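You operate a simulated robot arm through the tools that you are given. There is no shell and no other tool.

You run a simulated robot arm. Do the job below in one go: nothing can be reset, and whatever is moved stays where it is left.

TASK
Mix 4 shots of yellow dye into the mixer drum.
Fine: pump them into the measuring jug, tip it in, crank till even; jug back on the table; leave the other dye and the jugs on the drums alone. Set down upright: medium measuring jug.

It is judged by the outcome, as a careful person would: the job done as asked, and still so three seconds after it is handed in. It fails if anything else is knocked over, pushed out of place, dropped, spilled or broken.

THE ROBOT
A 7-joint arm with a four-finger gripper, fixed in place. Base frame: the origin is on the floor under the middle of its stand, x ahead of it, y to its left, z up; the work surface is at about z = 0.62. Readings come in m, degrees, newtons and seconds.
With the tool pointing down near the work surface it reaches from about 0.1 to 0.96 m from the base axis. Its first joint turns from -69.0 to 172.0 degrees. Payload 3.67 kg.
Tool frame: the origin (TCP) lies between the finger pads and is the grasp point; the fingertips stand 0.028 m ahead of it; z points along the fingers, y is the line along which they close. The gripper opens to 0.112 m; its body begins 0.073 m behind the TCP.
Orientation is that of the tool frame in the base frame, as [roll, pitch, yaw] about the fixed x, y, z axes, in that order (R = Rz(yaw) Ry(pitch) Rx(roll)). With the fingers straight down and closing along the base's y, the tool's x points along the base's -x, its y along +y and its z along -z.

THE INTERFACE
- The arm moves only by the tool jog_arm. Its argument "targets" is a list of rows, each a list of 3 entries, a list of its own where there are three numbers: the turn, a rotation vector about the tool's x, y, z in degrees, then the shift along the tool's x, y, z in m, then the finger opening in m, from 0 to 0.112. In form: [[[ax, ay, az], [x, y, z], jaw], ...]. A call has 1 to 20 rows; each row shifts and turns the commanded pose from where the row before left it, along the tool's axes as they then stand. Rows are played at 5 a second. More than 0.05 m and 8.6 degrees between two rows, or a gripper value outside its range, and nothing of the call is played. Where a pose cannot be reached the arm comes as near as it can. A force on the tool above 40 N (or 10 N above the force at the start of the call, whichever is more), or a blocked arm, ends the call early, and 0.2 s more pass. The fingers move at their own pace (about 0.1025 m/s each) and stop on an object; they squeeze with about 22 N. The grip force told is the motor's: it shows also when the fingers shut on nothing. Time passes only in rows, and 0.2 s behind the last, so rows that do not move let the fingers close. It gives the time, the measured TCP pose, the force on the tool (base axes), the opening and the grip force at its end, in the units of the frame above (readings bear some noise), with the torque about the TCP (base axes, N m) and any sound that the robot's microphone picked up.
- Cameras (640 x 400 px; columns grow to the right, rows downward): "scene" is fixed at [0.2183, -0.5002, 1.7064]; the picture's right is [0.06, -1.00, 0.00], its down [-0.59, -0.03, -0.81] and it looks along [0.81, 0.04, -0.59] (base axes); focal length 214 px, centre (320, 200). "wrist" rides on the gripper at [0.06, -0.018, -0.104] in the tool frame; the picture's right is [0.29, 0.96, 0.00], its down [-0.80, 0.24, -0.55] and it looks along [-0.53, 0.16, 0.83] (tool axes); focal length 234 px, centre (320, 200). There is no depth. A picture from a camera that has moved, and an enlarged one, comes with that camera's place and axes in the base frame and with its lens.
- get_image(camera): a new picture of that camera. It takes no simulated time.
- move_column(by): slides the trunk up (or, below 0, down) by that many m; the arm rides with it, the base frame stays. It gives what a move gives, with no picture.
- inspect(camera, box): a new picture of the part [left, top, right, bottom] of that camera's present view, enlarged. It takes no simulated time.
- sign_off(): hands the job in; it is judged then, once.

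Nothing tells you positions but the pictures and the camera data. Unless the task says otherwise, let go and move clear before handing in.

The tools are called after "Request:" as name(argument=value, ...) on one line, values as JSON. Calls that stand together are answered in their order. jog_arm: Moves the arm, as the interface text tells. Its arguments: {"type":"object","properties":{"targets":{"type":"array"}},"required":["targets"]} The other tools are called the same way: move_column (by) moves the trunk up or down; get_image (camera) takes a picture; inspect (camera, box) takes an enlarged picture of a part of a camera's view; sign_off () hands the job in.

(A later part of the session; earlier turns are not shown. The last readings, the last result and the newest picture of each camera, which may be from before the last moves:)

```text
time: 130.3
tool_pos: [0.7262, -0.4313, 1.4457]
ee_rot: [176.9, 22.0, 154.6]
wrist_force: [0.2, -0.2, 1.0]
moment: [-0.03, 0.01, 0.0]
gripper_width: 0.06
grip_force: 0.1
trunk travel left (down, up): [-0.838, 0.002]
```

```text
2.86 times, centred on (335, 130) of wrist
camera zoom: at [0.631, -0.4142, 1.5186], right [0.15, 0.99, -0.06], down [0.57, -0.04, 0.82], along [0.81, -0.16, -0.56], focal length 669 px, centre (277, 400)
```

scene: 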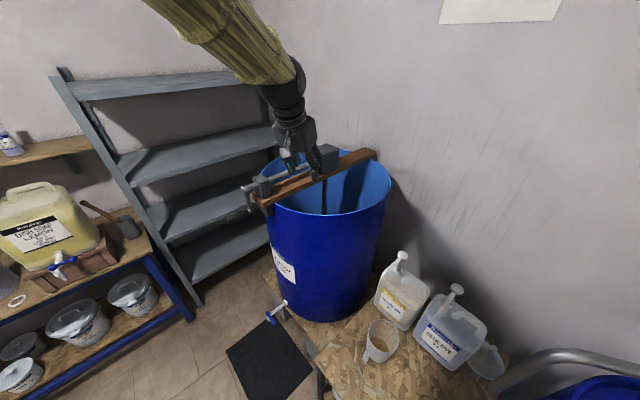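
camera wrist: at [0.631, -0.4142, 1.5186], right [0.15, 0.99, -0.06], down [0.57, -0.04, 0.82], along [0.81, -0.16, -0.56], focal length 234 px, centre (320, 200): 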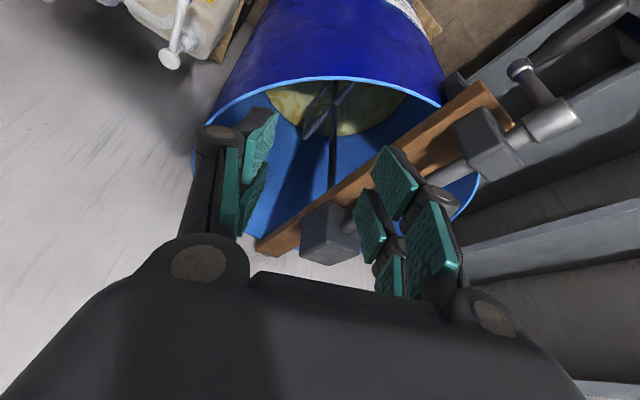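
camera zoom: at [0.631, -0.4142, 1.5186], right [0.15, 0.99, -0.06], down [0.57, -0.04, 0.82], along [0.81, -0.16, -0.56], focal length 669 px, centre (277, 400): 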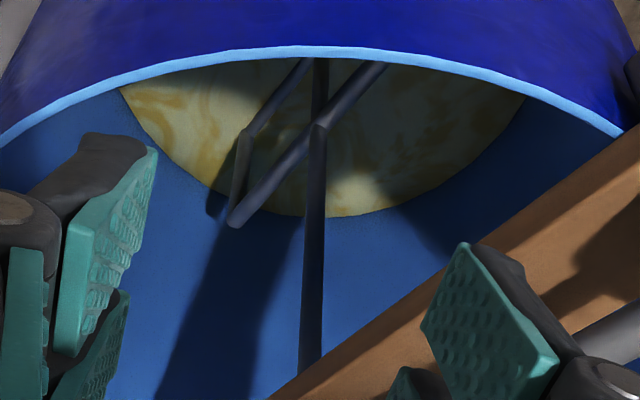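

The two views agree to a millimetre: hub axis at (0.803, -0.218, 1.312), crank pin at (0.808, -0.2125, 1.214), crank radius 0.098, and the grip running outward along azimuth 132° for about 8 cm. I'll move over above the grip, keeping the tool turned with the arm.

Request:
jog_arm(targets=[[[-1.07, 0.14, -2.62], [0.0075, 0.0415, -0.002], 0.06], [[-1.07, 0.14, -2.62], [0.006, 0.042, -0.001], 0.06], [[-1.07, 0.14, -2.62], [0.0045, 0.0425, 0], 0.06], [[-1.07, 0.14, -2.62], [0.003, 0.0427, 0], 0.06], [[-1.07, 0.14, -2.62], [0.002, 0.0428, 0], 0.06], [[-1.07, 0.14, -2.62], [0, 0.043, 0], 0.06]])

Request:
get_image(camera="scene")

Request:
get_image(camera="wrist")

```text
time: 131.7
tool_pos: [0.7818, -0.1782, 1.4538]
ee_rot: [177.0, 22.1, 171.6]
wrist_force: [-0.5, 0.3, -0.4]
moment: [-0.05, 0.01, 0.01]
gripper_width: 0.0602
grip_force: 0.0
trunk travel left (down, up): [-0.838, 0.002]
```

```text
taken
```

scene: 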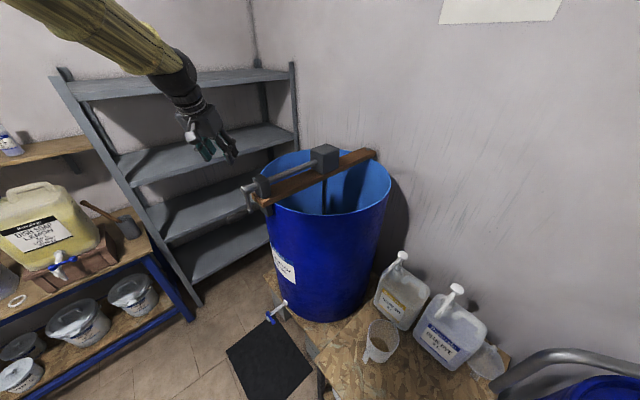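

```text
taken
camera wrist: at [0.6853, -0.1893, 1.5272], right [-0.14, 0.99, -0.06], down [0.55, 0.13, 0.82], along [0.82, 0.08, -0.56], focal length 234 px, centre (320, 200)
```

wrist: 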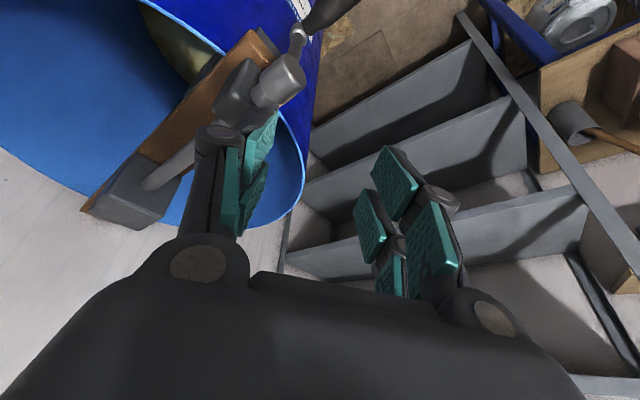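

Smooth all the way. Now I'll test turning the tool to line up with the crank axis, toward azimuth -48°, while still above everything.

Request:
jog_arm(targets=[[[2.48, -0.32, 6.1], [0, 0, 0], 0.06], [[2.48, -0.32, 6.1], [0, 0, 0], 0.06], [[2.48, -0.32, 6.1], [0, 0, 0], 0.06], [[2.48, -0.32, 6.1], [0, 0, 0], 0.06]])

Request:
get_image(camera="scene")

```text
time: 132.7
tool_pos: [0.7798, -0.1796, 1.454]
ee_rot: [176.9, 22.0, 145.1]
wrist_force: [-0.1, 0.9, 0.2]
moment: [-0.03, -0.01, -0.03]
gripper_width: 0.06
grip_force: 0.1
trunk travel left (down, up): [-0.838, 0.002]
```

```text
taken
```

scene: 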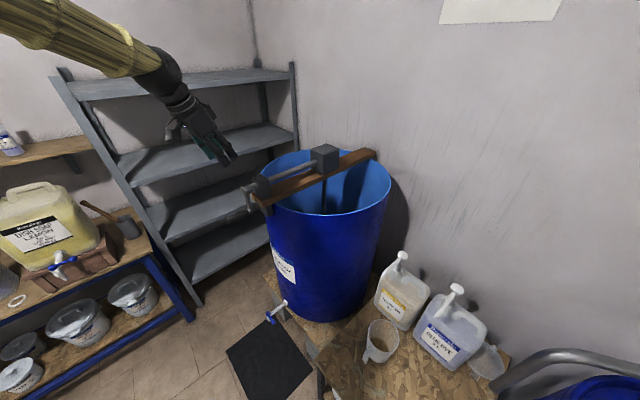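

Request:
jog_arm(targets=[[[2.48, -0.32, 6.1], [0, 0, 0], 0.06], [[2.48, -0.32, 6.1], [0, 0, 0], 0.06], [[2.9, 0, 0], [0, 0, 0], 0.06]])

Request:
get_image(camera="wrist")

Request:
get_image(camera="scene")

```text
time: 133.7
tool_pos: [0.7787, -0.2116, 1.4707]
ee_rot: [174.6, 18.1, 128.3]
wrist_force: [-1.3, 0.0, 0.7]
moment: [-0.02, -0.04, -0.03]
gripper_width: 0.06
grip_force: 0.1
trunk travel left (down, up): [-0.838, 0.002]
stopped in row 3: the arm was blocked; the commanded pose is now the measured one
```

```text
taken
camera wrist: at [0.7021, -0.1602, 1.5492], right [0.56, 0.83, 0.0], down [0.51, -0.34, 0.79], along [0.65, -0.45, -0.61], focal length 234 px, centre (320, 200)
```

wrist: 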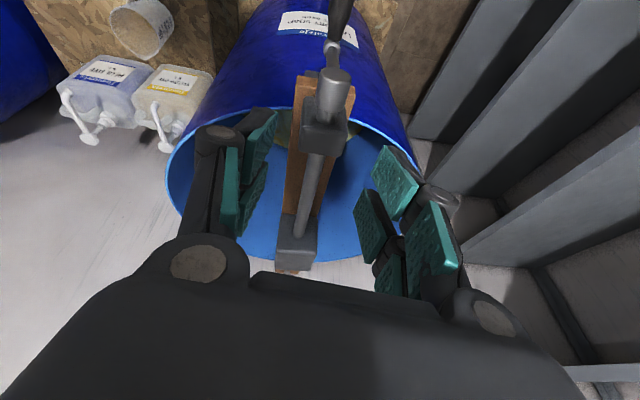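

```text
taken
```

scene: 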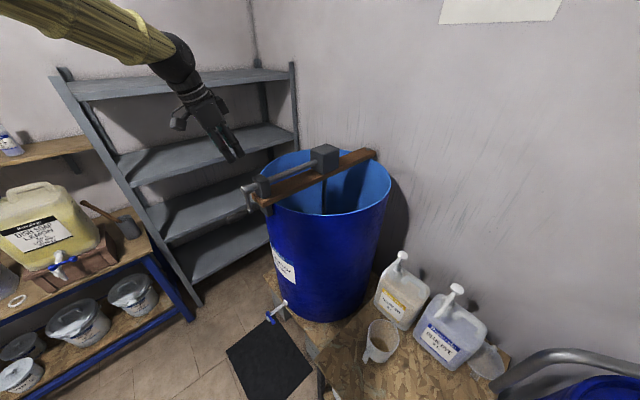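

The tool is now aligned with the crank axis, though right at the limit with this tilt. I'll reduce the tilt to about 12°, which eases it, and position above the grip.

Request:
jog_arm(targets=[[[2.2, 3.1, -1.65], [0, 0, 0], 0.06], [[2.2, 3.1, -1.65], [0, 0, 0], 0.06], [[0, 0, 0], [0.0178, 0.0071, 0.02], 0.06], [[0, 0, 0], [0.0178, 0.0071, 0.02], 0.06], [[0, 0, 0], [0.0178, 0.0071, 0.02], 0.06]])

Request:
get_image(camera="wrist")

Request:
get_image(camera="scene")

```text
time: 134.9
tool_pos: [0.7696, -0.1728, 1.404]
ee_rot: [179.4, 11.4, 131.4]
wrist_force: [-1.4, -0.1, 0.2]
moment: [-0.02, 0.01, 0.0]
gripper_width: 0.06
grip_force: 0.1
trunk travel left (down, up): [-0.838, 0.002]
```

```text
taken
camera wrist: at [0.703, -0.1269, 1.4935], right [0.53, 0.85, -0.05], down [0.62, -0.35, 0.7], along [0.58, -0.4, -0.71], focal length 234 px, centre (320, 200)
```

wrist: 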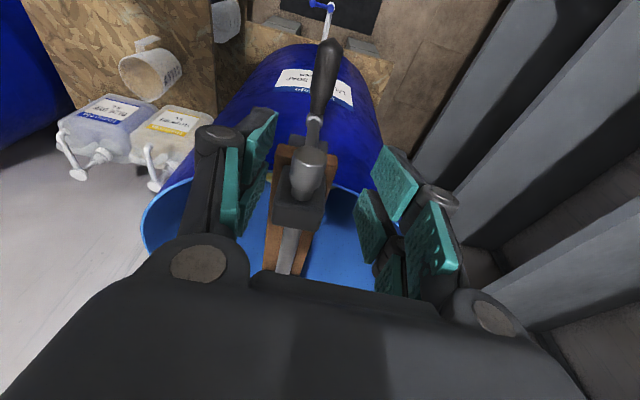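

```text
taken
```

scene: 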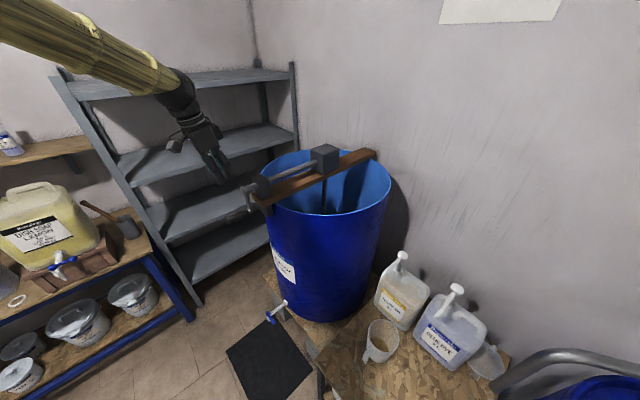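

Perfectly lined up: the crank grip lies straight along the tool's axis in view. Zooming in to refine its position before descending.

Request:
inspect(camera="wrist", box=[260, 20, 380, 220])

```text
2.00 times, centred on (320, 120) of wrist
camera zoom: at [0.703, -0.1269, 1.4935], right [0.53, 0.85, -0.05], down [0.62, -0.35, 0.7], along [0.58, -0.4, -0.71], focal length 468 px, centre (320, 360)
```

zoom: 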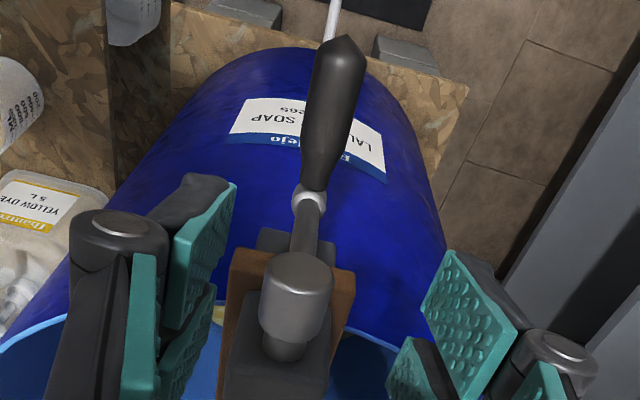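

Request:
jog_arm(targets=[[[0, 0, 0], [0.042, -0.005, 0.0], 0.07], [[0, 0, 0], [0, 0, 0.04], 0.07], [[0, 0, 0], [0, 0, 0.04], 0.07], [[0, 0, 0], [0, 0, 0.04], 0.07]])

Request:
inspect(camera="wrist", box=[200, 20, 440, 260])

Request:
inspect(camera="scene", box=[190, 120, 310, 230])

```text
time: 135.9
tool_pos: [0.7572, -0.1641, 1.2906]
ee_rot: [177.6, 11.1, 130.6]
wrist_force: [0.5, -0.3, 0.4]
moment: [0.0, 0.04, 0.0]
gripper_width: 0.0698
grip_force: 0.0
trunk travel left (down, up): [-0.838, 0.002]
```

```text
1.67 times, centred on (320, 140) of wrist
camera zoom: at [0.6894, -0.1205, 1.3801], right [0.54, 0.84, -0.02], down [0.6, -0.37, 0.71], along [0.59, -0.39, -0.71], focal length 390 px, centre (320, 300)
```

zoom: 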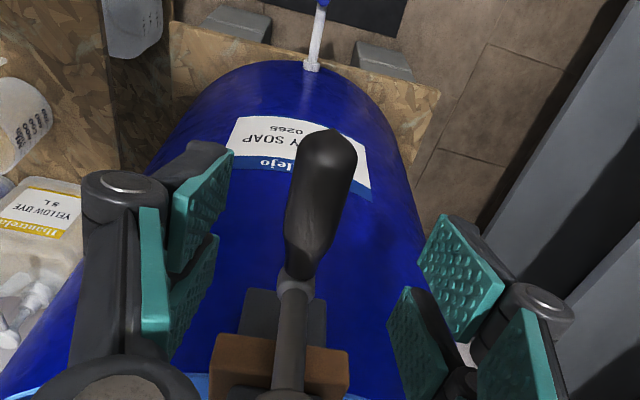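

```text
3.64 times, centred on (250, 175) of scene
camera zoom: at [0.2183, -0.5002, 1.7064], right [0.06, -1.0, 0.0], down [-0.59, -0.03, -0.81], along [0.81, 0.04, -0.59], focal length 780 px, centre (574, 291)
```

zoom: 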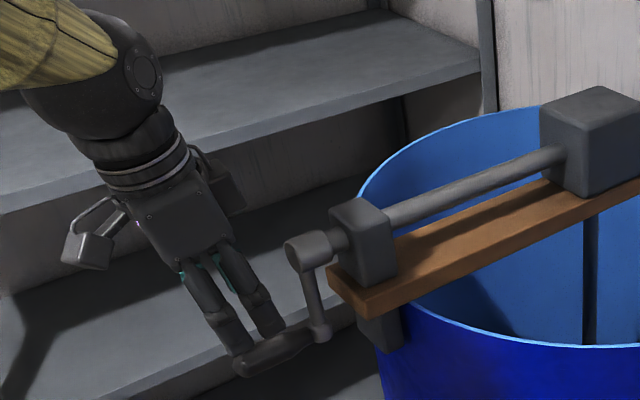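

Request:
jog_arm(targets=[[[0, 0, 0], [0, -0.001, 0.02], 0.07], [[0, 0, 0], [0, 0, 0.02], 0.07], [[0, 0, 0], [0, 0, 0.0], 0.07]])

Request:
inspect(camera="wrist", box=[200, 20, 440, 260])

Request:
inspect(camera="scene", box=[190, 120, 310, 230])

```text
time: 136.7
tool_pos: [0.7596, -0.1721, 1.2429]
ee_rot: [178.6, 11.0, 130.7]
wrist_force: [0.0, 0.6, 0.1]
moment: [0.01, -0.02, 0.03]
gripper_width: 0.0704
grip_force: 0.1
trunk travel left (down, up): [-0.838, 0.002]
```

```text
1.67 times, centred on (320, 140) of wrist
camera zoom: at [0.6924, -0.1276, 1.3324], right [0.54, 0.84, -0.03], down [0.61, -0.37, 0.7], along [0.58, -0.4, -0.71], focal length 390 px, centre (320, 300)
```

zoom: 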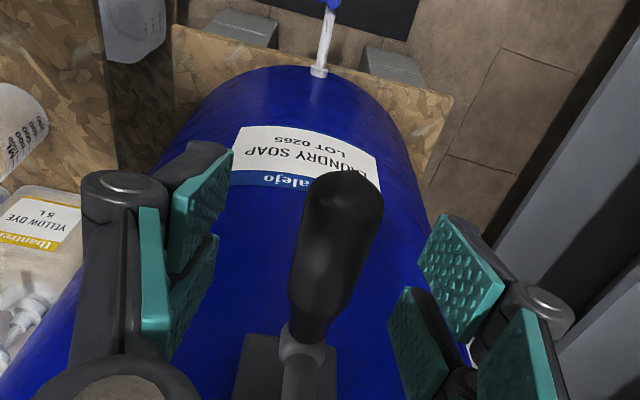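

```text
3.64 times, centred on (250, 175) of scene
camera zoom: at [0.2183, -0.5002, 1.7064], right [0.06, -1.0, 0.0], down [-0.59, -0.03, -0.81], along [0.81, 0.04, -0.59], focal length 780 px, centre (574, 291)
```

zoom: 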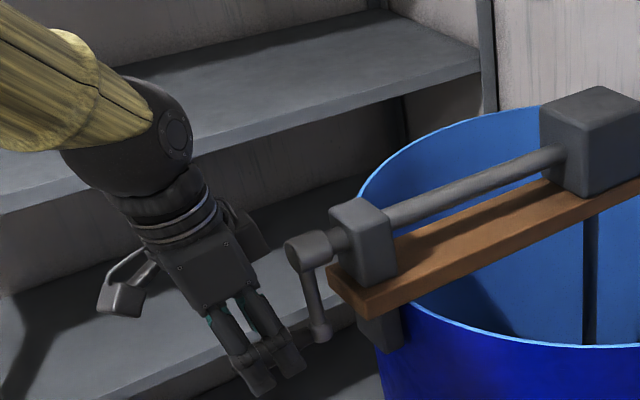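

Request:
jog_arm(targets=[[[0, 0, 0], [0, 0.004, 0.014], 0.06], [[0, 0, 0], [0, 0, 0.013], 0.06], [[0, 0, 0], [0, 0, 0.0], 0.06]])

Request:
inspect(camera="wrist", box=[200, 20, 440, 260])

Request:
inspect(camera="scene", box=[190, 120, 310, 230])

```text
time: 137.5
tool_pos: [0.7654, -0.1746, 1.2087]
ee_rot: [179.2, 11.2, 131.0]
wrist_force: [-0.3, 0.1, -0.2]
moment: [0.01, -0.03, 0.03]
gripper_width: 0.0602
grip_force: 0.2
trunk travel left (down, up): [-0.838, 0.002]
```

```text
1.67 times, centred on (320, 140) of wrist
camera zoom: at [0.6987, -0.1286, 1.3004], right [0.54, 0.84, -0.04], down [0.62, -0.36, 0.7], along [0.58, -0.4, -0.71], focal length 390 px, centre (320, 300)
```

zoom: 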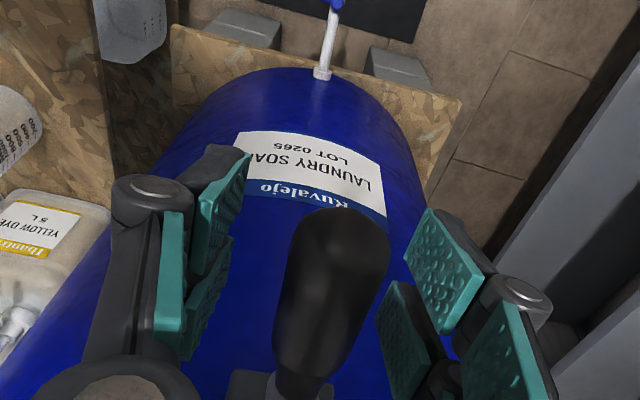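

```text
3.64 times, centred on (250, 175) of scene
camera zoom: at [0.2183, -0.5002, 1.7064], right [0.06, -1.0, 0.0], down [-0.59, -0.03, -0.81], along [0.81, 0.04, -0.59], focal length 780 px, centre (574, 291)
```

zoom: 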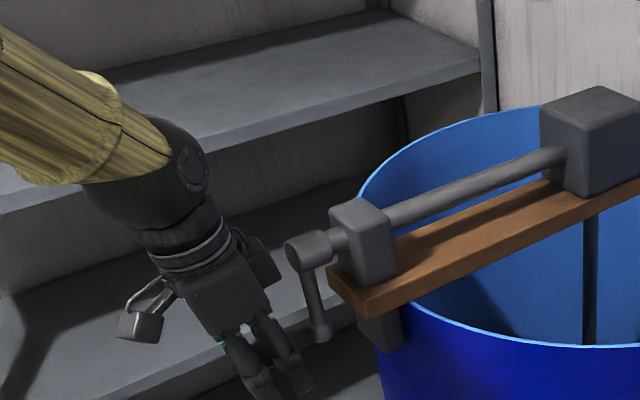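

The grip is between the pads at the right height. Closing on it.

Request:
jog_arm(targets=[[[0, 0, 0], [0, 0, 0], 0.045], [[0, 0, 0], [0, 0, 0], 0.035], [[0, 0, 0], [0, 0, 0], 0.025], [[0, 0, 0], [0, 0, 0], 0.01], [[0, 0, 0], [0, 0, 0], 0.0], [[0, 0, 0], [0, 0, 0], 0.0]])

Request:
inspect(camera="wrist", box=[200, 20, 440, 260])

Request:
inspect(camera="scene", box=[190, 120, 310, 230])

```text
time: 138.9
tool_pos: [0.7674, -0.1736, 1.2057]
ee_rot: [179.5, 11.1, 131.0]
wrist_force: [21.6, 17.5, 5.5]
moment: [-0.37, -0.05, 2.24]
gripper_width: 0.0276
grip_force: 44.9
trunk travel left (down, up): [-0.838, 0.002]
```

```text
1.67 times, centred on (320, 140) of wrist
camera zoom: at [0.7014, -0.1272, 1.2973], right [0.54, 0.84, -0.05], down [0.62, -0.35, 0.7], along [0.57, -0.41, -0.71], focal length 390 px, centre (320, 300)
```

zoom: 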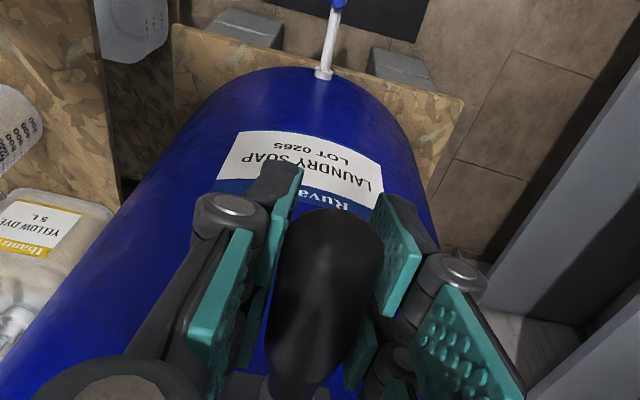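

```text
3.64 times, centred on (250, 175) of scene
camera zoom: at [0.2183, -0.5002, 1.7064], right [0.06, -1.0, 0.0], down [-0.59, -0.03, -0.81], along [0.81, 0.04, -0.59], focal length 780 px, centre (574, 291)
```

zoom: 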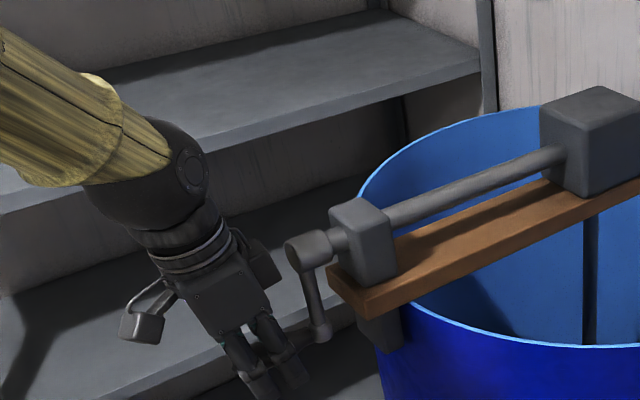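

The grip is held but offset by a few millimetres, loading the arm sideways by about 28 N. I'll shift the tool toward it to relax that force.

Request:
jog_arm(targets=[[[0, 0, 0], [0, 0.002, 0], 0.0], [[0, 0, 0], [0, 0.002, 0], 0.0], [[0, 0, 0], [0, 0, 0], 0.0]])

```text
time: 139.7
tool_pos: [0.7682, -0.1736, 1.2062]
ee_rot: [179.4, 10.8, 130.9]
wrist_force: [-8.4, 4.2, -24.3]
moment: [-0.14, -0.21, 1.72]
gripper_width: 0.0275
grip_force: 45.1
trunk travel left (down, up): [-0.838, 0.002]
```

I'll reopen slightly, lean the tool 15° so it points more in line with the arm (giving room for the full crank circle), and re-grip centred.

Request:
jog_arm(targets=[[[0, 0, 0], [0, 0, 0], 0.045], [[0, 0, 0], [0, 0, 0], 0.045], [[-5, 0, 0], [0, 0, 0], 0.045], [[-5, 0, 0], [0, 0, 0], 0.045], [[-5, 0, 0], [0, 0, 0], 0.045], [[0, 0, 0], [0, 0, 0], 0.045]])

Request:
inspect(camera="wrist", box=[200, 20, 440, 260])

Request:
inspect(camera="scene", box=[190, 120, 310, 230])

```text
time: 141.1
tool_pos: [0.7675, -0.1626, 1.2097]
ee_rot: [165.2, 12.2, 132.1]
wrist_force: [0.1, 0.4, 0.6]
moment: [-0.03, 0.03, -0.02]
gripper_width: 0.0451
grip_force: 0.1
trunk travel left (down, up): [-0.838, 0.002]
```

```text
1.67 times, centred on (320, 140) of wrist
camera zoom: at [0.6826, -0.135, 1.2904], right [0.46, 0.87, 0.18], down [0.5, -0.42, 0.75], along [0.73, -0.26, -0.63], focal length 390 px, centre (320, 300)
```

zoom: 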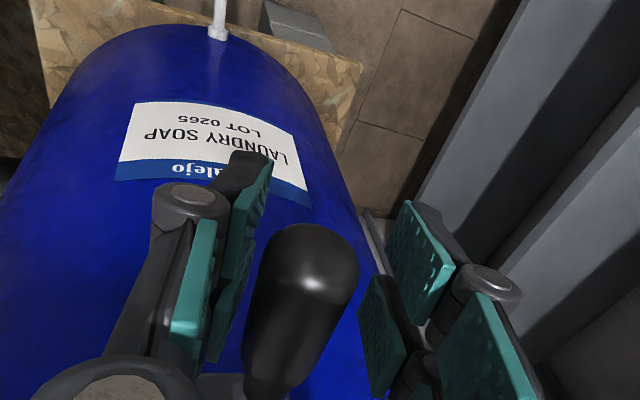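

```text
3.64 times, centred on (250, 175) of scene
camera zoom: at [0.2183, -0.5002, 1.7064], right [0.06, -1.0, 0.0], down [-0.59, -0.03, -0.81], along [0.81, 0.04, -0.59], focal length 780 px, centre (574, 291)
```

zoom: 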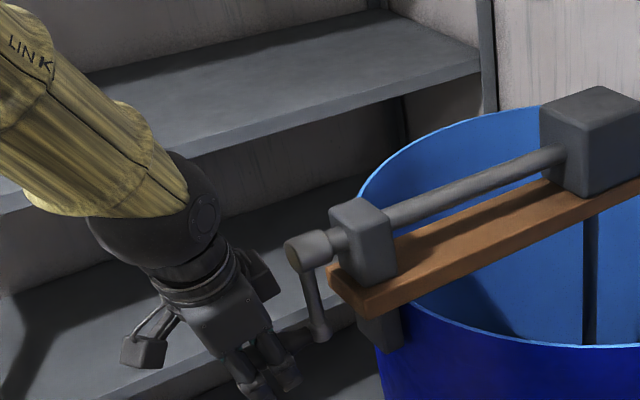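

Request:
jog_arm(targets=[[[0, 0, 0], [-0.004, -0.006, 0], 0.045], [[0, 0, 0], [0, 0, 0], 0.035], [[0, 0, 0], [0, 0, 0], 0.03], [[0, 0, 0], [0, 0, 0], 0.02], [[0, 0, 0], [0, 0, 0], 0.0], [[0, 0, 0], [0, 0, 0], 0.0]])

Request:
inspect(camera="wrist", box=[200, 20, 440, 260])

```text
time: 142.5
tool_pos: [0.7684, -0.1697, 1.2086]
ee_rot: [165.1, 12.2, 132.1]
wrist_force: [5.2, 6.3, 4.3]
moment: [0.33, 0.4, -0.57]
gripper_width: 0.0251
grip_force: 44.8
trunk travel left (down, up): [-0.838, 0.002]
```

```text
1.67 times, centred on (320, 140) of wrist
camera zoom: at [0.682, -0.143, 1.2891], right [0.46, 0.87, 0.18], down [0.51, -0.42, 0.75], along [0.73, -0.26, -0.63], focal length 390 px, centre (320, 300)
```

zoom: 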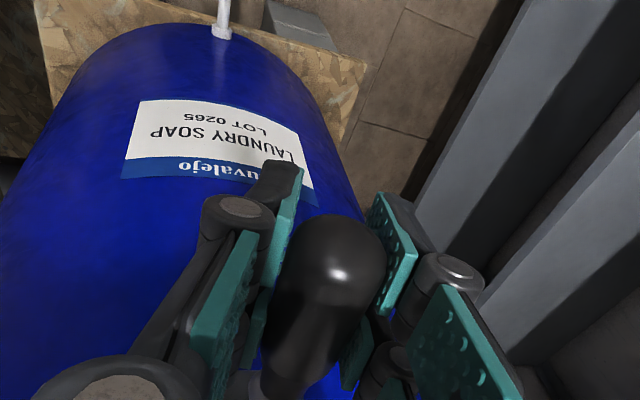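

Gripped well with low residual force. I'll begin turning the crank in a small arc and read the forces to check my circle.

Request:
jog_arm(targets=[[[0, 0, 0], [-0.0002, 0.0095, 0.0014], 0.0], [[0, 0, 0], [-0.0004, 0.0094, 0.0005], 0.0], [[0, 0, 0], [0, 0, 0], 0.0]])

Request:
inspect(camera="scene", box=[190, 120, 310, 230])

```text
time: 143.3
tool_pos: [0.7802, -0.1567, 1.2096]
ee_rot: [165.3, 12.0, 132.2]
wrist_force: [-6.7, 8.9, -14.0]
moment: [0.64, 0.58, -0.65]
gripper_width: 0.025
grip_force: 45.1
trunk travel left (down, up): [-0.838, 0.002]
```

```text
3.64 times, centred on (250, 175) of scene
camera zoom: at [0.2183, -0.5002, 1.7064], right [0.06, -1.0, 0.0], down [-0.59, -0.03, -0.81], along [0.81, 0.04, -0.59], focal length 780 px, centre (574, 291)
```

zoom: 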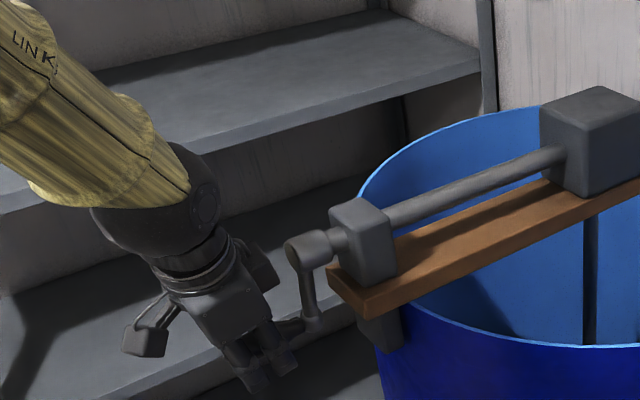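

The crank turns easily (about 1 N tangential). The small vertical pull tells me the crank hung straight down, so I'll refine the circle centre and continue.

Request:
jog_arm(targets=[[[0, 0, 0], [0.0005, 0.0169, 0.002], 0.0], [[0, 0, 0], [-0.0015, 0.0168, -0.0028], 0.0], [[0, 0, 0], [0, 0, 0], 0.0]])

```text
time: 144.1
tool_pos: [0.8039, -0.134, 1.223]
ee_rot: [165.1, 12.2, 132.0]
wrist_force: [-16.3, 10.3, 8.9]
moment: [0.0, -0.02, -0.69]
gripper_width: 0.0251
grip_force: 45.0
trunk travel left (down, up): [-0.838, 0.002]
```

The forces show the shaft axis is really at azimuth 135° (I had 132°), with radius 0.098 and centre height about 1.307 confirmed. I'll correct for that and continue up the arc.

Request:
jog_arm(targets=[[[0, 0, 0], [-0.0005, 0.0261, -0.0154], 0.0], [[0, 0, 0], [-0.0046, 0.0214, -0.0203], 0.0], [[0, 0, 0], [0, 0, 0], 0.0]])

Request:
inspect(camera="scene", box=[190, 120, 310, 230])

```text
time: 144.9
tool_pos: [0.8278, -0.1112, 1.2699]
ee_rot: [165.0, 12.4, 132.0]
wrist_force: [-15.6, -11.8, 8.1]
moment: [-0.66, -0.92, -1.13]
gripper_width: 0.0252
grip_force: 44.6
trunk travel left (down, up): [-0.838, 0.002]
```

```text
3.64 times, centred on (250, 175) of scene
camera zoom: at [0.2183, -0.5002, 1.7064], right [0.06, -1.0, 0.0], down [-0.59, -0.03, -0.81], along [0.81, 0.04, -0.59], focal length 780 px, centre (574, 291)
```

zoom: 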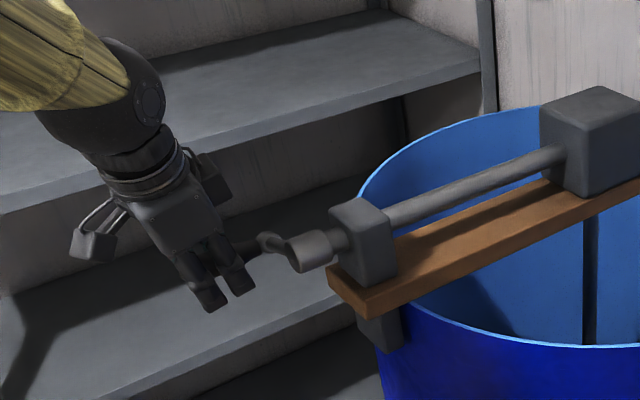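

Request:
jog_arm(targets=[[[0, 0, 0], [-0.0052, 0.0095, -0.025], 0.0], [[0, 0, 0], [-0.0053, 0.0051, -0.0237], 0.0], [[0, 0, 0], [0, 0, 0], 0.0]])

```text
time: 145.7
tool_pos: [0.83, -0.1084, 1.3183]
ee_rot: [165.0, 12.0, 132.0]
wrist_force: [-5.7, -10.9, -1.8]
moment: [-0.13, -0.26, -0.6]
gripper_width: 0.0251
grip_force: 45.4
trunk travel left (down, up): [-0.838, 0.002]
```

Request:
jog_arm(targets=[[[0, 0, 0], [-0.0064, -0.0031, -0.0259], 0.0], [[0, 0, 0], [-0.0057, -0.009, -0.0255], 0.0], [[0, 0, 0], [-0.0048, -0.0162, -0.0219], 0.0], [[0, 0, 0], [0, 0, 0], 0.0]])

Request:
inspect(camera="scene", box=[190, 110, 310, 220])

```text
time: 146.6
tool_pos: [0.7974, -0.1415, 1.3783]
ee_rot: [165.6, 11.8, 132.1]
wrist_force: [-2.2, -7.9, -6.3]
moment: [-0.08, -0.17, -0.09]
gripper_width: 0.0252
grip_force: 44.9
trunk travel left (down, up): [-0.838, 0.002]
stopped in row 4: the force on the tool passed its limit at 41 N (the readings are from after the stop); the commanded pose is now the measured one
```

```text
3.64 times, centred on (250, 165) of scene
camera zoom: at [0.2183, -0.5002, 1.7064], right [0.06, -1.0, 0.0], down [-0.59, -0.03, -0.81], along [0.81, 0.04, -0.59], focal length 780 px, centre (574, 327)
```

zoom: 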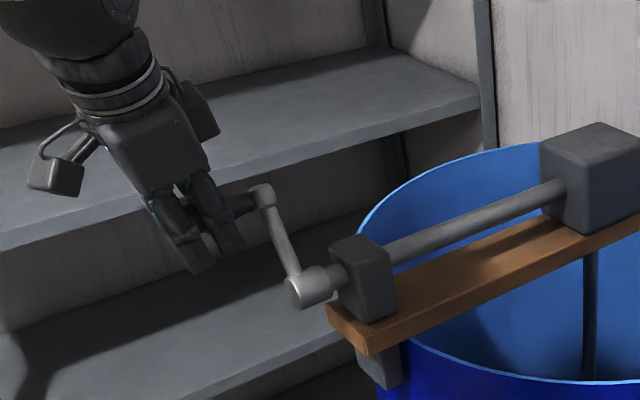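

Fitting all the points so far gives a cleaner circle: radius 0.0885, centre height 1.2985, axis exactly at azimuth 135°. Continuing over the top with that.

Request:
jog_arm(targets=[[[0, 0, 0], [-0.0029, -0.0215, -0.0136], 0.0], [[0, 0, 0], [-0.0014, -0.0252, -0.0072], 0.0], [[0, 0, 0], [0, 0, 0], 0.0]])

```text
time: 147.4
tool_pos: [0.7617, -0.176, 1.3881]
ee_rot: [165.5, 11.9, 132.1]
wrist_force: [6.0, -7.7, 2.8]
moment: [0.74, 0.76, -0.23]
gripper_width: 0.0251
grip_force: 45.1
trunk travel left (down, up): [-0.838, 0.002]
```

Request:
jog_arm(targets=[[[0, 0, 0], [-0.0014, -0.0274, 0.0005], 0.0], [[0, 0, 0], [0.0019, -0.0249, 0.0079], 0.0], [[0, 0, 0], [0.0034, -0.0215, 0.0146], 0.0], [[0, 0, 0], [0, 0, 0], 0.0]])

Request:
inspect(camera="scene", box=[190, 110, 310, 220])

```text
time: 148.4
tool_pos: [0.7143, -0.2247, 1.3457]
ee_rot: [165.6, 11.8, 132.3]
wrist_force: [-7.9, -4.0, -0.5]
moment: [1.0, 0.93, -0.02]
gripper_width: 0.0254
grip_force: 44.6
trunk travel left (down, up): [-0.838, 0.002]
```

```text
3.64 times, centred on (250, 165) of scene
camera zoom: at [0.2183, -0.5002, 1.7064], right [0.06, -1.0, 0.0], down [-0.59, -0.03, -0.81], along [0.81, 0.04, -0.59], focal length 780 px, centre (574, 327)
```

zoom: 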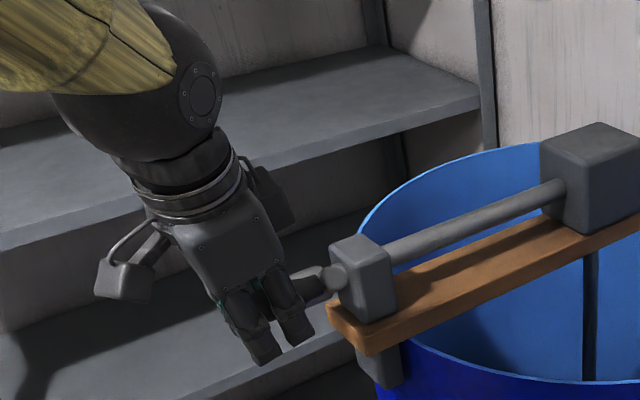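

Request:
jog_arm(targets=[[[0, 0, 0], [0.0045, -0.0167, 0.0197], 0.0], [[0, 0, 0], [0.0055, -0.0095, 0.0241], 0.0], [[0, 0, 0], [0.0057, -0.0019, 0.0258], 0.0], [[0, 0, 0], [0, 0, 0], 0.0]])

```text
time: 149.4
tool_pos: [0.707, -0.2302, 1.2702]
ee_rot: [165.5, 11.8, 132.1]
wrist_force: [-2.2, -3.9, -5.9]
moment: [0.87, 0.79, -0.21]
gripper_width: 0.0248
grip_force: 45.1
trunk travel left (down, up): [-0.838, 0.002]
```

Request:
jog_arm(targets=[[[0, 0, 0], [0.0056, 0.0059, 0.0252], 0.0], [[0, 0, 0], [0.0049, 0.0132, 0.0225], 0.0], [[0, 0, 0], [0.0039, 0.0193, 0.0176], 0.0], [[0, 0, 0], [0.0024, 0.0238, 0.0114], 0.0], [[0, 0, 0], [0, 0, 0], 0.0]])

Request:
get_image(camera="scene")

```text
time: 150.6
tool_pos: [0.7647, -0.1728, 1.2073]
ee_rot: [165.5, 11.7, 132.4]
wrist_force: [4.4, -1.8, -25.0]
moment: [-0.4, -0.5, -0.58]
gripper_width: 0.0249
grip_force: 45.0
trunk travel left (down, up): [-0.838, 0.002]
```

```text
taken
```

scene: 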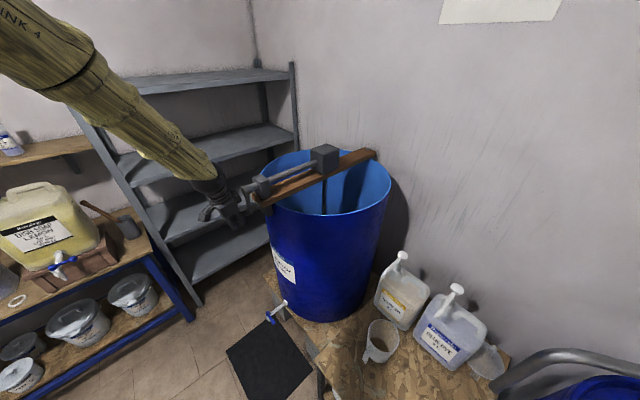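

One full turn done, and forces let me pin the circle down: centre height 1.2977, radius 0.0904. I'll now run complete turns with this profile, checking along the way.

Request:
jog_arm(targets=[[[0, 0, 0], [0.0012, 0.0274, 0.0061], 0.0], [[0, 0, 0], [-0.0012, 0.0279, -0.0046], 0.0], [[0, 0, 0], [-0.003, 0.025, -0.0128], 0.0], [[0, 0, 0], [-0.0045, 0.0197, -0.0198], 0.0], [[0, 0, 0], [-0.0056, 0.0125, -0.0248], 0.0], [[0, 0, 0], [-0.0061, 0.0041, -0.0273], 0.0], [[0, 0, 0], [-0.006, -0.0047, -0.0272], 0.0], [[0, 0, 0], [-0.0054, -0.0131, -0.0244], 0.0], [[0, 0, 0], [-0.0042, -0.0203, -0.0193], 0.0], [[0, 0, 0], [-0.0026, -0.0254, -0.0122], 0.0]])

Request:
inspect(camera="scene", box=[190, 110, 310, 220])

```text
time: 152.8
tool_pos: [0.7717, -0.1667, 1.388]
ee_rot: [165.6, 11.7, 132.3]
wrist_force: [-12.9, 8.8, -22.2]
moment: [-0.38, -0.51, -0.83]
gripper_width: 0.0248
grip_force: 45.1
trunk travel left (down, up): [-0.838, 0.002]
```

```text
3.64 times, centred on (250, 165) of scene
camera zoom: at [0.2183, -0.5002, 1.7064], right [0.06, -1.0, 0.0], down [-0.59, -0.03, -0.81], along [0.81, 0.04, -0.59], focal length 780 px, centre (574, 327)
```

zoom: 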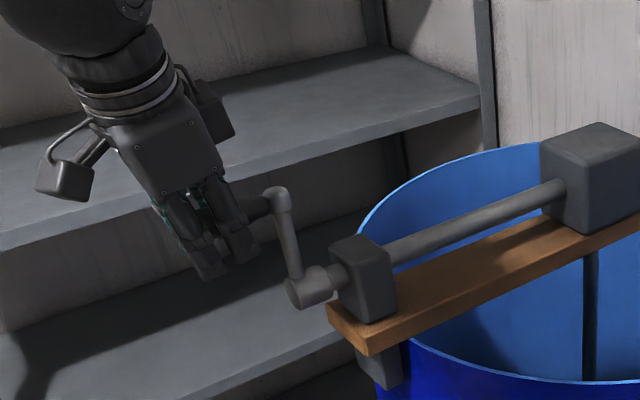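

Request:
jog_arm(targets=[[[0, 0, 0], [0.0011, -0.0282, -0.0021], 0.0], [[0, 0, 0], [0.0012, -0.0276, 0.0046], 0.0], [[0, 0, 0], [0.003, -0.0248, 0.0127], 0.0], [[0, 0, 0], [0.0045, -0.0195, 0.0196], 0.0], [[0, 0, 0], [0.0055, -0.0124, 0.0246], 0.0], [[0, 0, 0], [0.006, -0.0041, 0.027], 0.0], [[0, 0, 0], [0.0059, 0.0047, 0.0269], 0.0], [[0, 0, 0], [0.0053, 0.013, 0.0242], 0.0], [[0, 0, 0], [0.0042, 0.0201, 0.0191], 0.0], [[0, 0, 0], [0.0026, 0.0251, 0.0121], 0.0]])

```text
time: 155.0
tool_pos: [0.7667, -0.1728, 1.2086]
ee_rot: [165.4, 11.9, 132.1]
wrist_force: [14.4, -10.6, 12.7]
moment: [0.36, 0.39, -0.27]
gripper_width: 0.0254
grip_force: 44.8
trunk travel left (down, up): [-0.838, 0.002]
```

Two turns so far. I'll fold in a slight plane tilt and a radius of 0.089 seen in the forces, and run a full turn in one call.

Request:
jog_arm(targets=[[[0, 0, 0], [-0.001, 0.0279, 0.0032], 0.0], [[0, 0, 0], [-0.001, 0.0275, -0.0046], 0.0], [[0, 0, 0], [-0.0026, 0.0246, -0.0126], 0.0], [[0, 0, 0], [-0.004, 0.0195, -0.0195], 0.0], [[0, 0, 0], [-0.005, 0.0124, -0.0245], 0.0], [[0, 0, 0], [-0.0056, 0.004, -0.027], 0.0], [[0, 0, 0], [-0.0055, -0.0047, -0.0269], 0.0], [[0, 0, 0], [-0.0049, -0.0129, -0.0241], 0.0], [[0, 0, 0], [-0.0039, -0.02, -0.019], 0.0], [[0, 0, 0], [-0.0025, -0.025, -0.0121], 0.0], [[0, 0, 0], [-0.0008, -0.0276, -0.0039], 0.0], [[0, 0, 0], [0.001, -0.0275, 0.0046], 0.0], [[0, 0, 0], [0.0026, -0.0246, 0.0126], 0.0], [[0, 0, 0], [0.004, -0.0195, 0.0195], 0.0], [[0, 0, 0], [0.005, -0.0124, 0.0245], 0.0], [[0, 0, 0], [0.0056, -0.004, 0.027], 0.0], [[0, 0, 0], [0.0055, 0.0047, 0.0269], 0.0], [[0, 0, 0], [0.0049, 0.0129, 0.0241], 0.0], [[0, 0, 0], [0.0039, 0.02, 0.019], 0.0], [[0, 0, 0], [0.0025, 0.025, 0.0121], 0.0]])

Request:
get_image(camera="scene")

```text
time: 159.2
tool_pos: [0.7664, -0.1707, 1.2073]
ee_rot: [165.7, 11.7, 132.2]
wrist_force: [-2.3, 4.1, -13.8]
moment: [0.85, 0.83, -0.31]
gripper_width: 0.0251
grip_force: 44.9
trunk travel left (down, up): [-0.838, 0.002]
```

```text
taken
```

scene: 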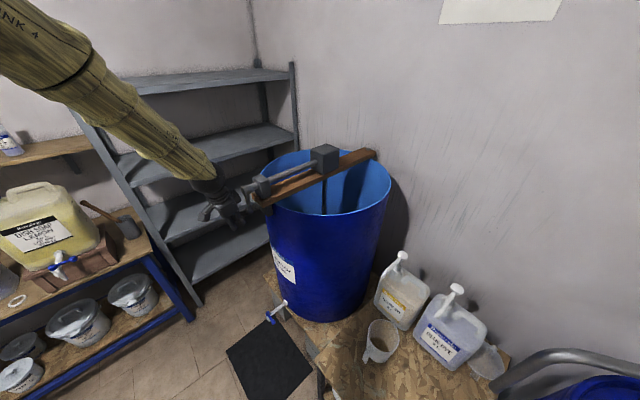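

A full turn ran smoothly with low forces. I'll keep cranking.

Request:
jog_arm(targets=[[[0, 0, 0], [0.001, 0.0273, 0.0048], 0.0], [[0, 0, 0], [-0.001, 0.0275, -0.0046], 0.0], [[0, 0, 0], [-0.0026, 0.0246, -0.0126], 0.0], [[0, 0, 0], [-0.004, 0.0195, -0.0195], 0.0], [[0, 0, 0], [-0.005, 0.0124, -0.0245], 0.0], [[0, 0, 0], [-0.0056, 0.004, -0.027], 0.0], [[0, 0, 0], [-0.0055, -0.0047, -0.0269], 0.0], [[0, 0, 0], [-0.0049, -0.0129, -0.0241], 0.0], [[0, 0, 0], [-0.0039, -0.02, -0.019], 0.0], [[0, 0, 0], [-0.0025, -0.025, -0.0121], 0.0], [[0, 0, 0], [-0.0008, -0.0276, -0.0039], 0.0], [[0, 0, 0], [0.001, -0.0275, 0.0046], 0.0], [[0, 0, 0], [0.0026, -0.0246, 0.0126], 0.0], [[0, 0, 0], [0.004, -0.0195, 0.0195], 0.0], [[0, 0, 0], [0.005, -0.0124, 0.0245], 0.0], [[0, 0, 0], [0.0056, -0.004, 0.027], 0.0], [[0, 0, 0], [0.0055, 0.0047, 0.0269], 0.0], [[0, 0, 0], [0.0049, 0.0129, 0.0241], 0.0], [[0, 0, 0], [0.0039, 0.02, 0.019], 0.0], [[0, 0, 0], [0.0025, 0.025, 0.0121], 0.0]])

```text
time: 163.4
tool_pos: [0.7643, -0.1714, 1.2073]
ee_rot: [165.6, 12.1, 132.2]
wrist_force: [-1.2, 3.3, 4.0]
moment: [0.45, 0.49, -0.44]
gripper_width: 0.0252
grip_force: 45.1
trunk travel left (down, up): [-0.838, 0.002]
```

Forces are near zero at the end of that turn. Continuing with further turns of the same profile.

Request:
jog_arm(targets=[[[0, 0, 0], [0.0008, 0.0276, 0.0039], 0.0], [[0, 0, 0], [-0.001, 0.0275, -0.0046], 0.0], [[0, 0, 0], [-0.0026, 0.0246, -0.0126], 0.0], [[0, 0, 0], [-0.004, 0.0195, -0.0195], 0.0], [[0, 0, 0], [-0.005, 0.0124, -0.0245], 0.0], [[0, 0, 0], [-0.0056, 0.004, -0.027], 0.0], [[0, 0, 0], [-0.0055, -0.0047, -0.0269], 0.0], [[0, 0, 0], [-0.0049, -0.0129, -0.0241], 0.0], [[0, 0, 0], [-0.0039, -0.02, -0.019], 0.0], [[0, 0, 0], [-0.0025, -0.025, -0.0121], 0.0], [[0, 0, 0], [-0.0008, -0.0276, -0.0039], 0.0], [[0, 0, 0], [0.001, -0.0275, 0.0046], 0.0], [[0, 0, 0], [0.0026, -0.0246, 0.0126], 0.0], [[0, 0, 0], [0.004, -0.0195, 0.0195], 0.0], [[0, 0, 0], [0.005, -0.0124, 0.0245], 0.0], [[0, 0, 0], [0.0056, -0.004, 0.027], 0.0], [[0, 0, 0], [0.0055, 0.0047, 0.0269], 0.0], [[0, 0, 0], [0.0049, 0.0129, 0.0241], 0.0], [[0, 0, 0], [0.0039, 0.02, 0.019], 0.0], [[0, 0, 0], [0.0025, 0.025, 0.0121], 0.0]])

Request:
inspect(camera="scene", box=[190, 110, 400, 230])

```text
time: 167.6
tool_pos: [0.7648, -0.1695, 1.2065]
ee_rot: [165.6, 12.0, 132.3]
wrist_force: [2.4, -1.3, -7.2]
moment: [0.81, 0.75, -0.14]
gripper_width: 0.025
grip_force: 45.5
trunk travel left (down, up): [-0.838, 0.002]
```

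```text
3.05 times, centred on (295, 170) of scene
camera zoom: at [0.2183, -0.5002, 1.7064], right [0.06, -1.0, 0.0], down [-0.59, -0.03, -0.81], along [0.81, 0.04, -0.59], focal length 654 px, centre (396, 291)
```

zoom: 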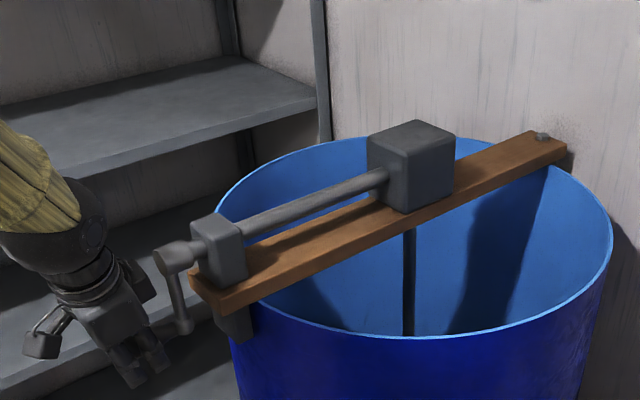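

Everything on the drum is steady. Continuing with several more turns.

Request:
jog_arm(targets=[[[0, 0, 0], [0.0008, 0.0276, 0.0039], 0.0], [[0, 0, 0], [-0.001, 0.0275, -0.0046], 0.0], [[0, 0, 0], [-0.0026, 0.0246, -0.0126], 0.0], [[0, 0, 0], [-0.004, 0.0195, -0.0195], 0.0], [[0, 0, 0], [-0.005, 0.0124, -0.0245], 0.0], [[0, 0, 0], [-0.0056, 0.004, -0.027], 0.0], [[0, 0, 0], [-0.0055, -0.0047, -0.0269], 0.0], [[0, 0, 0], [-0.0049, -0.0129, -0.0241], 0.0], [[0, 0, 0], [-0.0039, -0.02, -0.019], 0.0], [[0, 0, 0], [-0.0025, -0.025, -0.0121], 0.0], [[0, 0, 0], [-0.0008, -0.0276, -0.0039], 0.0], [[0, 0, 0], [0.001, -0.0275, 0.0046], 0.0], [[0, 0, 0], [0.0026, -0.0246, 0.0126], 0.0], [[0, 0, 0], [0.004, -0.0195, 0.0195], 0.0], [[0, 0, 0], [0.005, -0.0124, 0.0245], 0.0], [[0, 0, 0], [0.0056, -0.004, 0.027], 0.0], [[0, 0, 0], [0.0055, 0.0047, 0.0269], 0.0], [[0, 0, 0], [0.0049, 0.0129, 0.0241], 0.0], [[0, 0, 0], [0.0039, 0.02, 0.019], 0.0], [[0, 0, 0], [0.0025, 0.025, 0.0121], 0.0]])

```text
time: 171.8
tool_pos: [0.7657, -0.1703, 1.2069]
ee_rot: [165.7, 11.9, 132.3]
wrist_force: [-10.3, 11.1, -9.5]
moment: [0.62, 0.63, -0.26]
gripper_width: 0.0252
grip_force: 44.9
trunk travel left (down, up): [-0.838, 0.002]
```

Request:
jog_arm(targets=[[[0, 0, 0], [0.0022, 0.0274, 0.0042], 0.0], [[0, 0, 0], [-0.001, 0.0275, -0.0046], 0.0], [[0, 0, 0], [-0.0026, 0.0246, -0.0126], 0.0], [[0, 0, 0], [-0.004, 0.0195, -0.0195], 0.0], [[0, 0, 0], [-0.005, 0.0124, -0.0245], 0.0], [[0, 0, 0], [-0.0056, 0.004, -0.027], 0.0], [[0, 0, 0], [-0.0055, -0.0047, -0.0269], 0.0], [[0, 0, 0], [-0.0049, -0.0129, -0.0241], 0.0], [[0, 0, 0], [-0.0039, -0.02, -0.019], 0.0], [[0, 0, 0], [-0.0025, -0.025, -0.0121], 0.0], [[0, 0, 0], [-0.0008, -0.0276, -0.0039], 0.0], [[0, 0, 0], [0.001, -0.0275, 0.0046], 0.0], [[0, 0, 0], [0.0026, -0.0246, 0.0126], 0.0], [[0, 0, 0], [0.004, -0.0195, 0.0195], 0.0], [[0, 0, 0], [0.005, -0.0124, 0.0245], 0.0], [[0, 0, 0], [0.0056, -0.004, 0.027], 0.0], [[0, 0, 0], [0.0055, 0.0047, 0.0269], 0.0], [[0, 0, 0], [0.0049, 0.0129, 0.0241], 0.0], [[0, 0, 0], [0.0039, 0.02, 0.019], 0.0], [[0, 0, 0], [0.0025, 0.025, 0.0121], 0.0]])

```text
time: 176.0
tool_pos: [0.7637, -0.1705, 1.2067]
ee_rot: [165.5, 11.8, 132.3]
wrist_force: [5.6, -3.9, -3.5]
moment: [0.78, 0.8, -0.11]
gripper_width: 0.0252
grip_force: 44.8
trunk travel left (down, up): [-0.838, 0.002]
```

Seven turns done with low forces. A few more before I look inside.

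Request:
jog_arm(targets=[[[0, 0, 0], [0.0008, 0.0276, 0.0039], 0.0], [[0, 0, 0], [-0.001, 0.0275, -0.0046], 0.0], [[0, 0, 0], [-0.0026, 0.0246, -0.0126], 0.0], [[0, 0, 0], [-0.004, 0.0195, -0.0195], 0.0], [[0, 0, 0], [-0.005, 0.0124, -0.0245], 0.0], [[0, 0, 0], [-0.0056, 0.004, -0.027], 0.0], [[0, 0, 0], [-0.0055, -0.0047, -0.0269], 0.0], [[0, 0, 0], [-0.0049, -0.0129, -0.0241], 0.0], [[0, 0, 0], [-0.0039, -0.02, -0.019], 0.0], [[0, 0, 0], [-0.0025, -0.025, -0.0121], 0.0], [[0, 0, 0], [-0.0008, -0.0276, -0.0039], 0.0], [[0, 0, 0], [0.001, -0.0275, 0.0046], 0.0], [[0, 0, 0], [0.0026, -0.0246, 0.0126], 0.0], [[0, 0, 0], [0.004, -0.0195, 0.0195], 0.0], [[0, 0, 0], [0.005, -0.0124, 0.0245], 0.0], [[0, 0, 0], [0.0056, -0.004, 0.027], 0.0], [[0, 0, 0], [0.0055, 0.0047, 0.0269], 0.0], [[0, 0, 0], [0.0049, 0.0129, 0.0241], 0.0], [[0, 0, 0], [0.0039, 0.02, 0.019], 0.0], [[0, 0, 0], [0.0025, 0.025, 0.0121], 0.0]])

```text
time: 180.2
tool_pos: [0.7642, -0.1699, 1.2054]
ee_rot: [165.6, 11.9, 132.2]
wrist_force: [-4.0, 5.3, -11.7]
moment: [0.81, 0.82, -0.18]
gripper_width: 0.0251
grip_force: 45.0
trunk travel left (down, up): [-0.838, 0.002]
```

Request:
jog_arm(targets=[[[0, 0, 0], [0.0012, 0.0274, 0.0044], 0.0], [[0, 0, 0], [-0.001, 0.0275, -0.0046], 0.0], [[0, 0, 0], [-0.0026, 0.0246, -0.0126], 0.0], [[0, 0, 0], [-0.004, 0.0195, -0.0195], 0.0], [[0, 0, 0], [-0.005, 0.0124, -0.0245], 0.0], [[0, 0, 0], [-0.0056, 0.004, -0.027], 0.0], [[0, 0, 0], [-0.0055, -0.0047, -0.0269], 0.0], [[0, 0, 0], [-0.0049, -0.0129, -0.0241], 0.0], [[0, 0, 0], [-0.0039, -0.02, -0.019], 0.0], [[0, 0, 0], [-0.0025, -0.025, -0.0121], 0.0], [[0, 0, 0], [-0.0008, -0.0276, -0.0039], 0.0], [[0, 0, 0], [0.001, -0.0275, 0.0046], 0.0], [[0, 0, 0], [0.0026, -0.0246, 0.0126], 0.0], [[0, 0, 0], [0.004, -0.0195, 0.0195], 0.0], [[0, 0, 0], [0.005, -0.0124, 0.0245], 0.0], [[0, 0, 0], [0.0056, -0.004, 0.027], 0.0], [[0, 0, 0], [0.0055, 0.0047, 0.0269], 0.0], [[0, 0, 0], [0.0049, 0.0129, 0.0241], 0.0], [[0, 0, 0], [0.0039, 0.02, 0.019], 0.0], [[0, 0, 0], [0.0025, 0.025, 0.0121], 0.0]])

```text
time: 184.4
tool_pos: [0.7637, -0.1702, 1.2048]
ee_rot: [165.5, 11.9, 132.2]
wrist_force: [2.8, 0.3, -4.9]
moment: [0.56, 0.57, -0.24]
gripper_width: 0.0254
grip_force: 45.7
trunk travel left (down, up): [-0.838, 0.002]
```

Request:
jog_arm(targets=[[[0, 0, 0], [0.0008, 0.0276, 0.0039], 0.0], [[0, 0, 0], [-0.001, 0.0275, -0.0046], 0.0], [[0, 0, 0], [-0.0026, 0.0246, -0.0126], 0.0], [[0, 0, 0], [-0.004, 0.0195, -0.0195], 0.0], [[0, 0, 0], [-0.005, 0.0124, -0.0245], 0.0], [[0, 0, 0], [-0.0056, 0.004, -0.027], 0.0], [[0, 0, 0], [-0.0055, -0.0047, -0.0269], 0.0], [[0, 0, 0], [-0.0049, -0.0129, -0.0241], 0.0], [[0, 0, 0], [-0.0039, -0.02, -0.019], 0.0], [[0, 0, 0], [-0.0025, -0.025, -0.0121], 0.0], [[0, 0, 0], [-0.0008, -0.0276, -0.0039], 0.0], [[0, 0, 0], [0.001, -0.0275, 0.0046], 0.0], [[0, 0, 0], [0.0026, -0.0246, 0.0126], 0.0], [[0, 0, 0], [0.004, -0.0195, 0.0195], 0.0], [[0, 0, 0], [0.005, -0.0124, 0.0245], 0.0], [[0, 0, 0], [0.0056, -0.004, 0.027], 0.0], [[0, 0, 0], [0.0055, 0.0047, 0.0269], 0.0], [[0, 0, 0], [0.0049, 0.0129, 0.0241], 0.0], [[0, 0, 0], [0.0039, 0.02, 0.019], 0.0], [[0, 0, 0], [0.0025, 0.025, 0.0121], 0.0]])

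Request:
get_image(camera="wrist")

```text
time: 188.6
tool_pos: [0.7647, -0.1695, 1.206]
ee_rot: [165.6, 11.8, 132.1]
wrist_force: [-2.9, 6.6, -4.3]
moment: [0.18, 0.28, -0.36]
gripper_width: 0.0252
grip_force: 44.9
trunk travel left (down, up): [-0.838, 0.002]
```

```text
taken
camera wrist: at [0.6797, -0.1411, 1.2875], right [0.46, 0.87, 0.17], down [0.51, -0.42, 0.75], along [0.72, -0.26, -0.64], focal length 234 px, centre (320, 200)
```

wrist: 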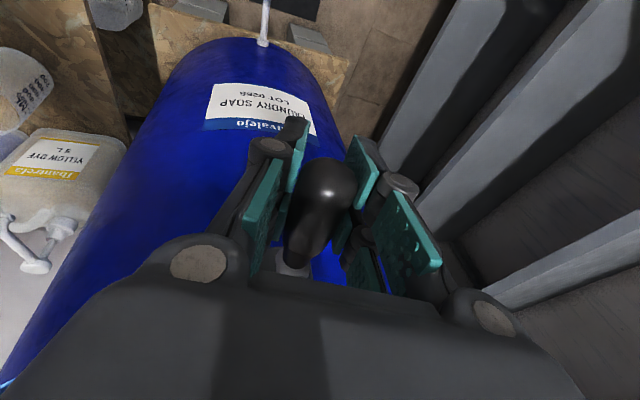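

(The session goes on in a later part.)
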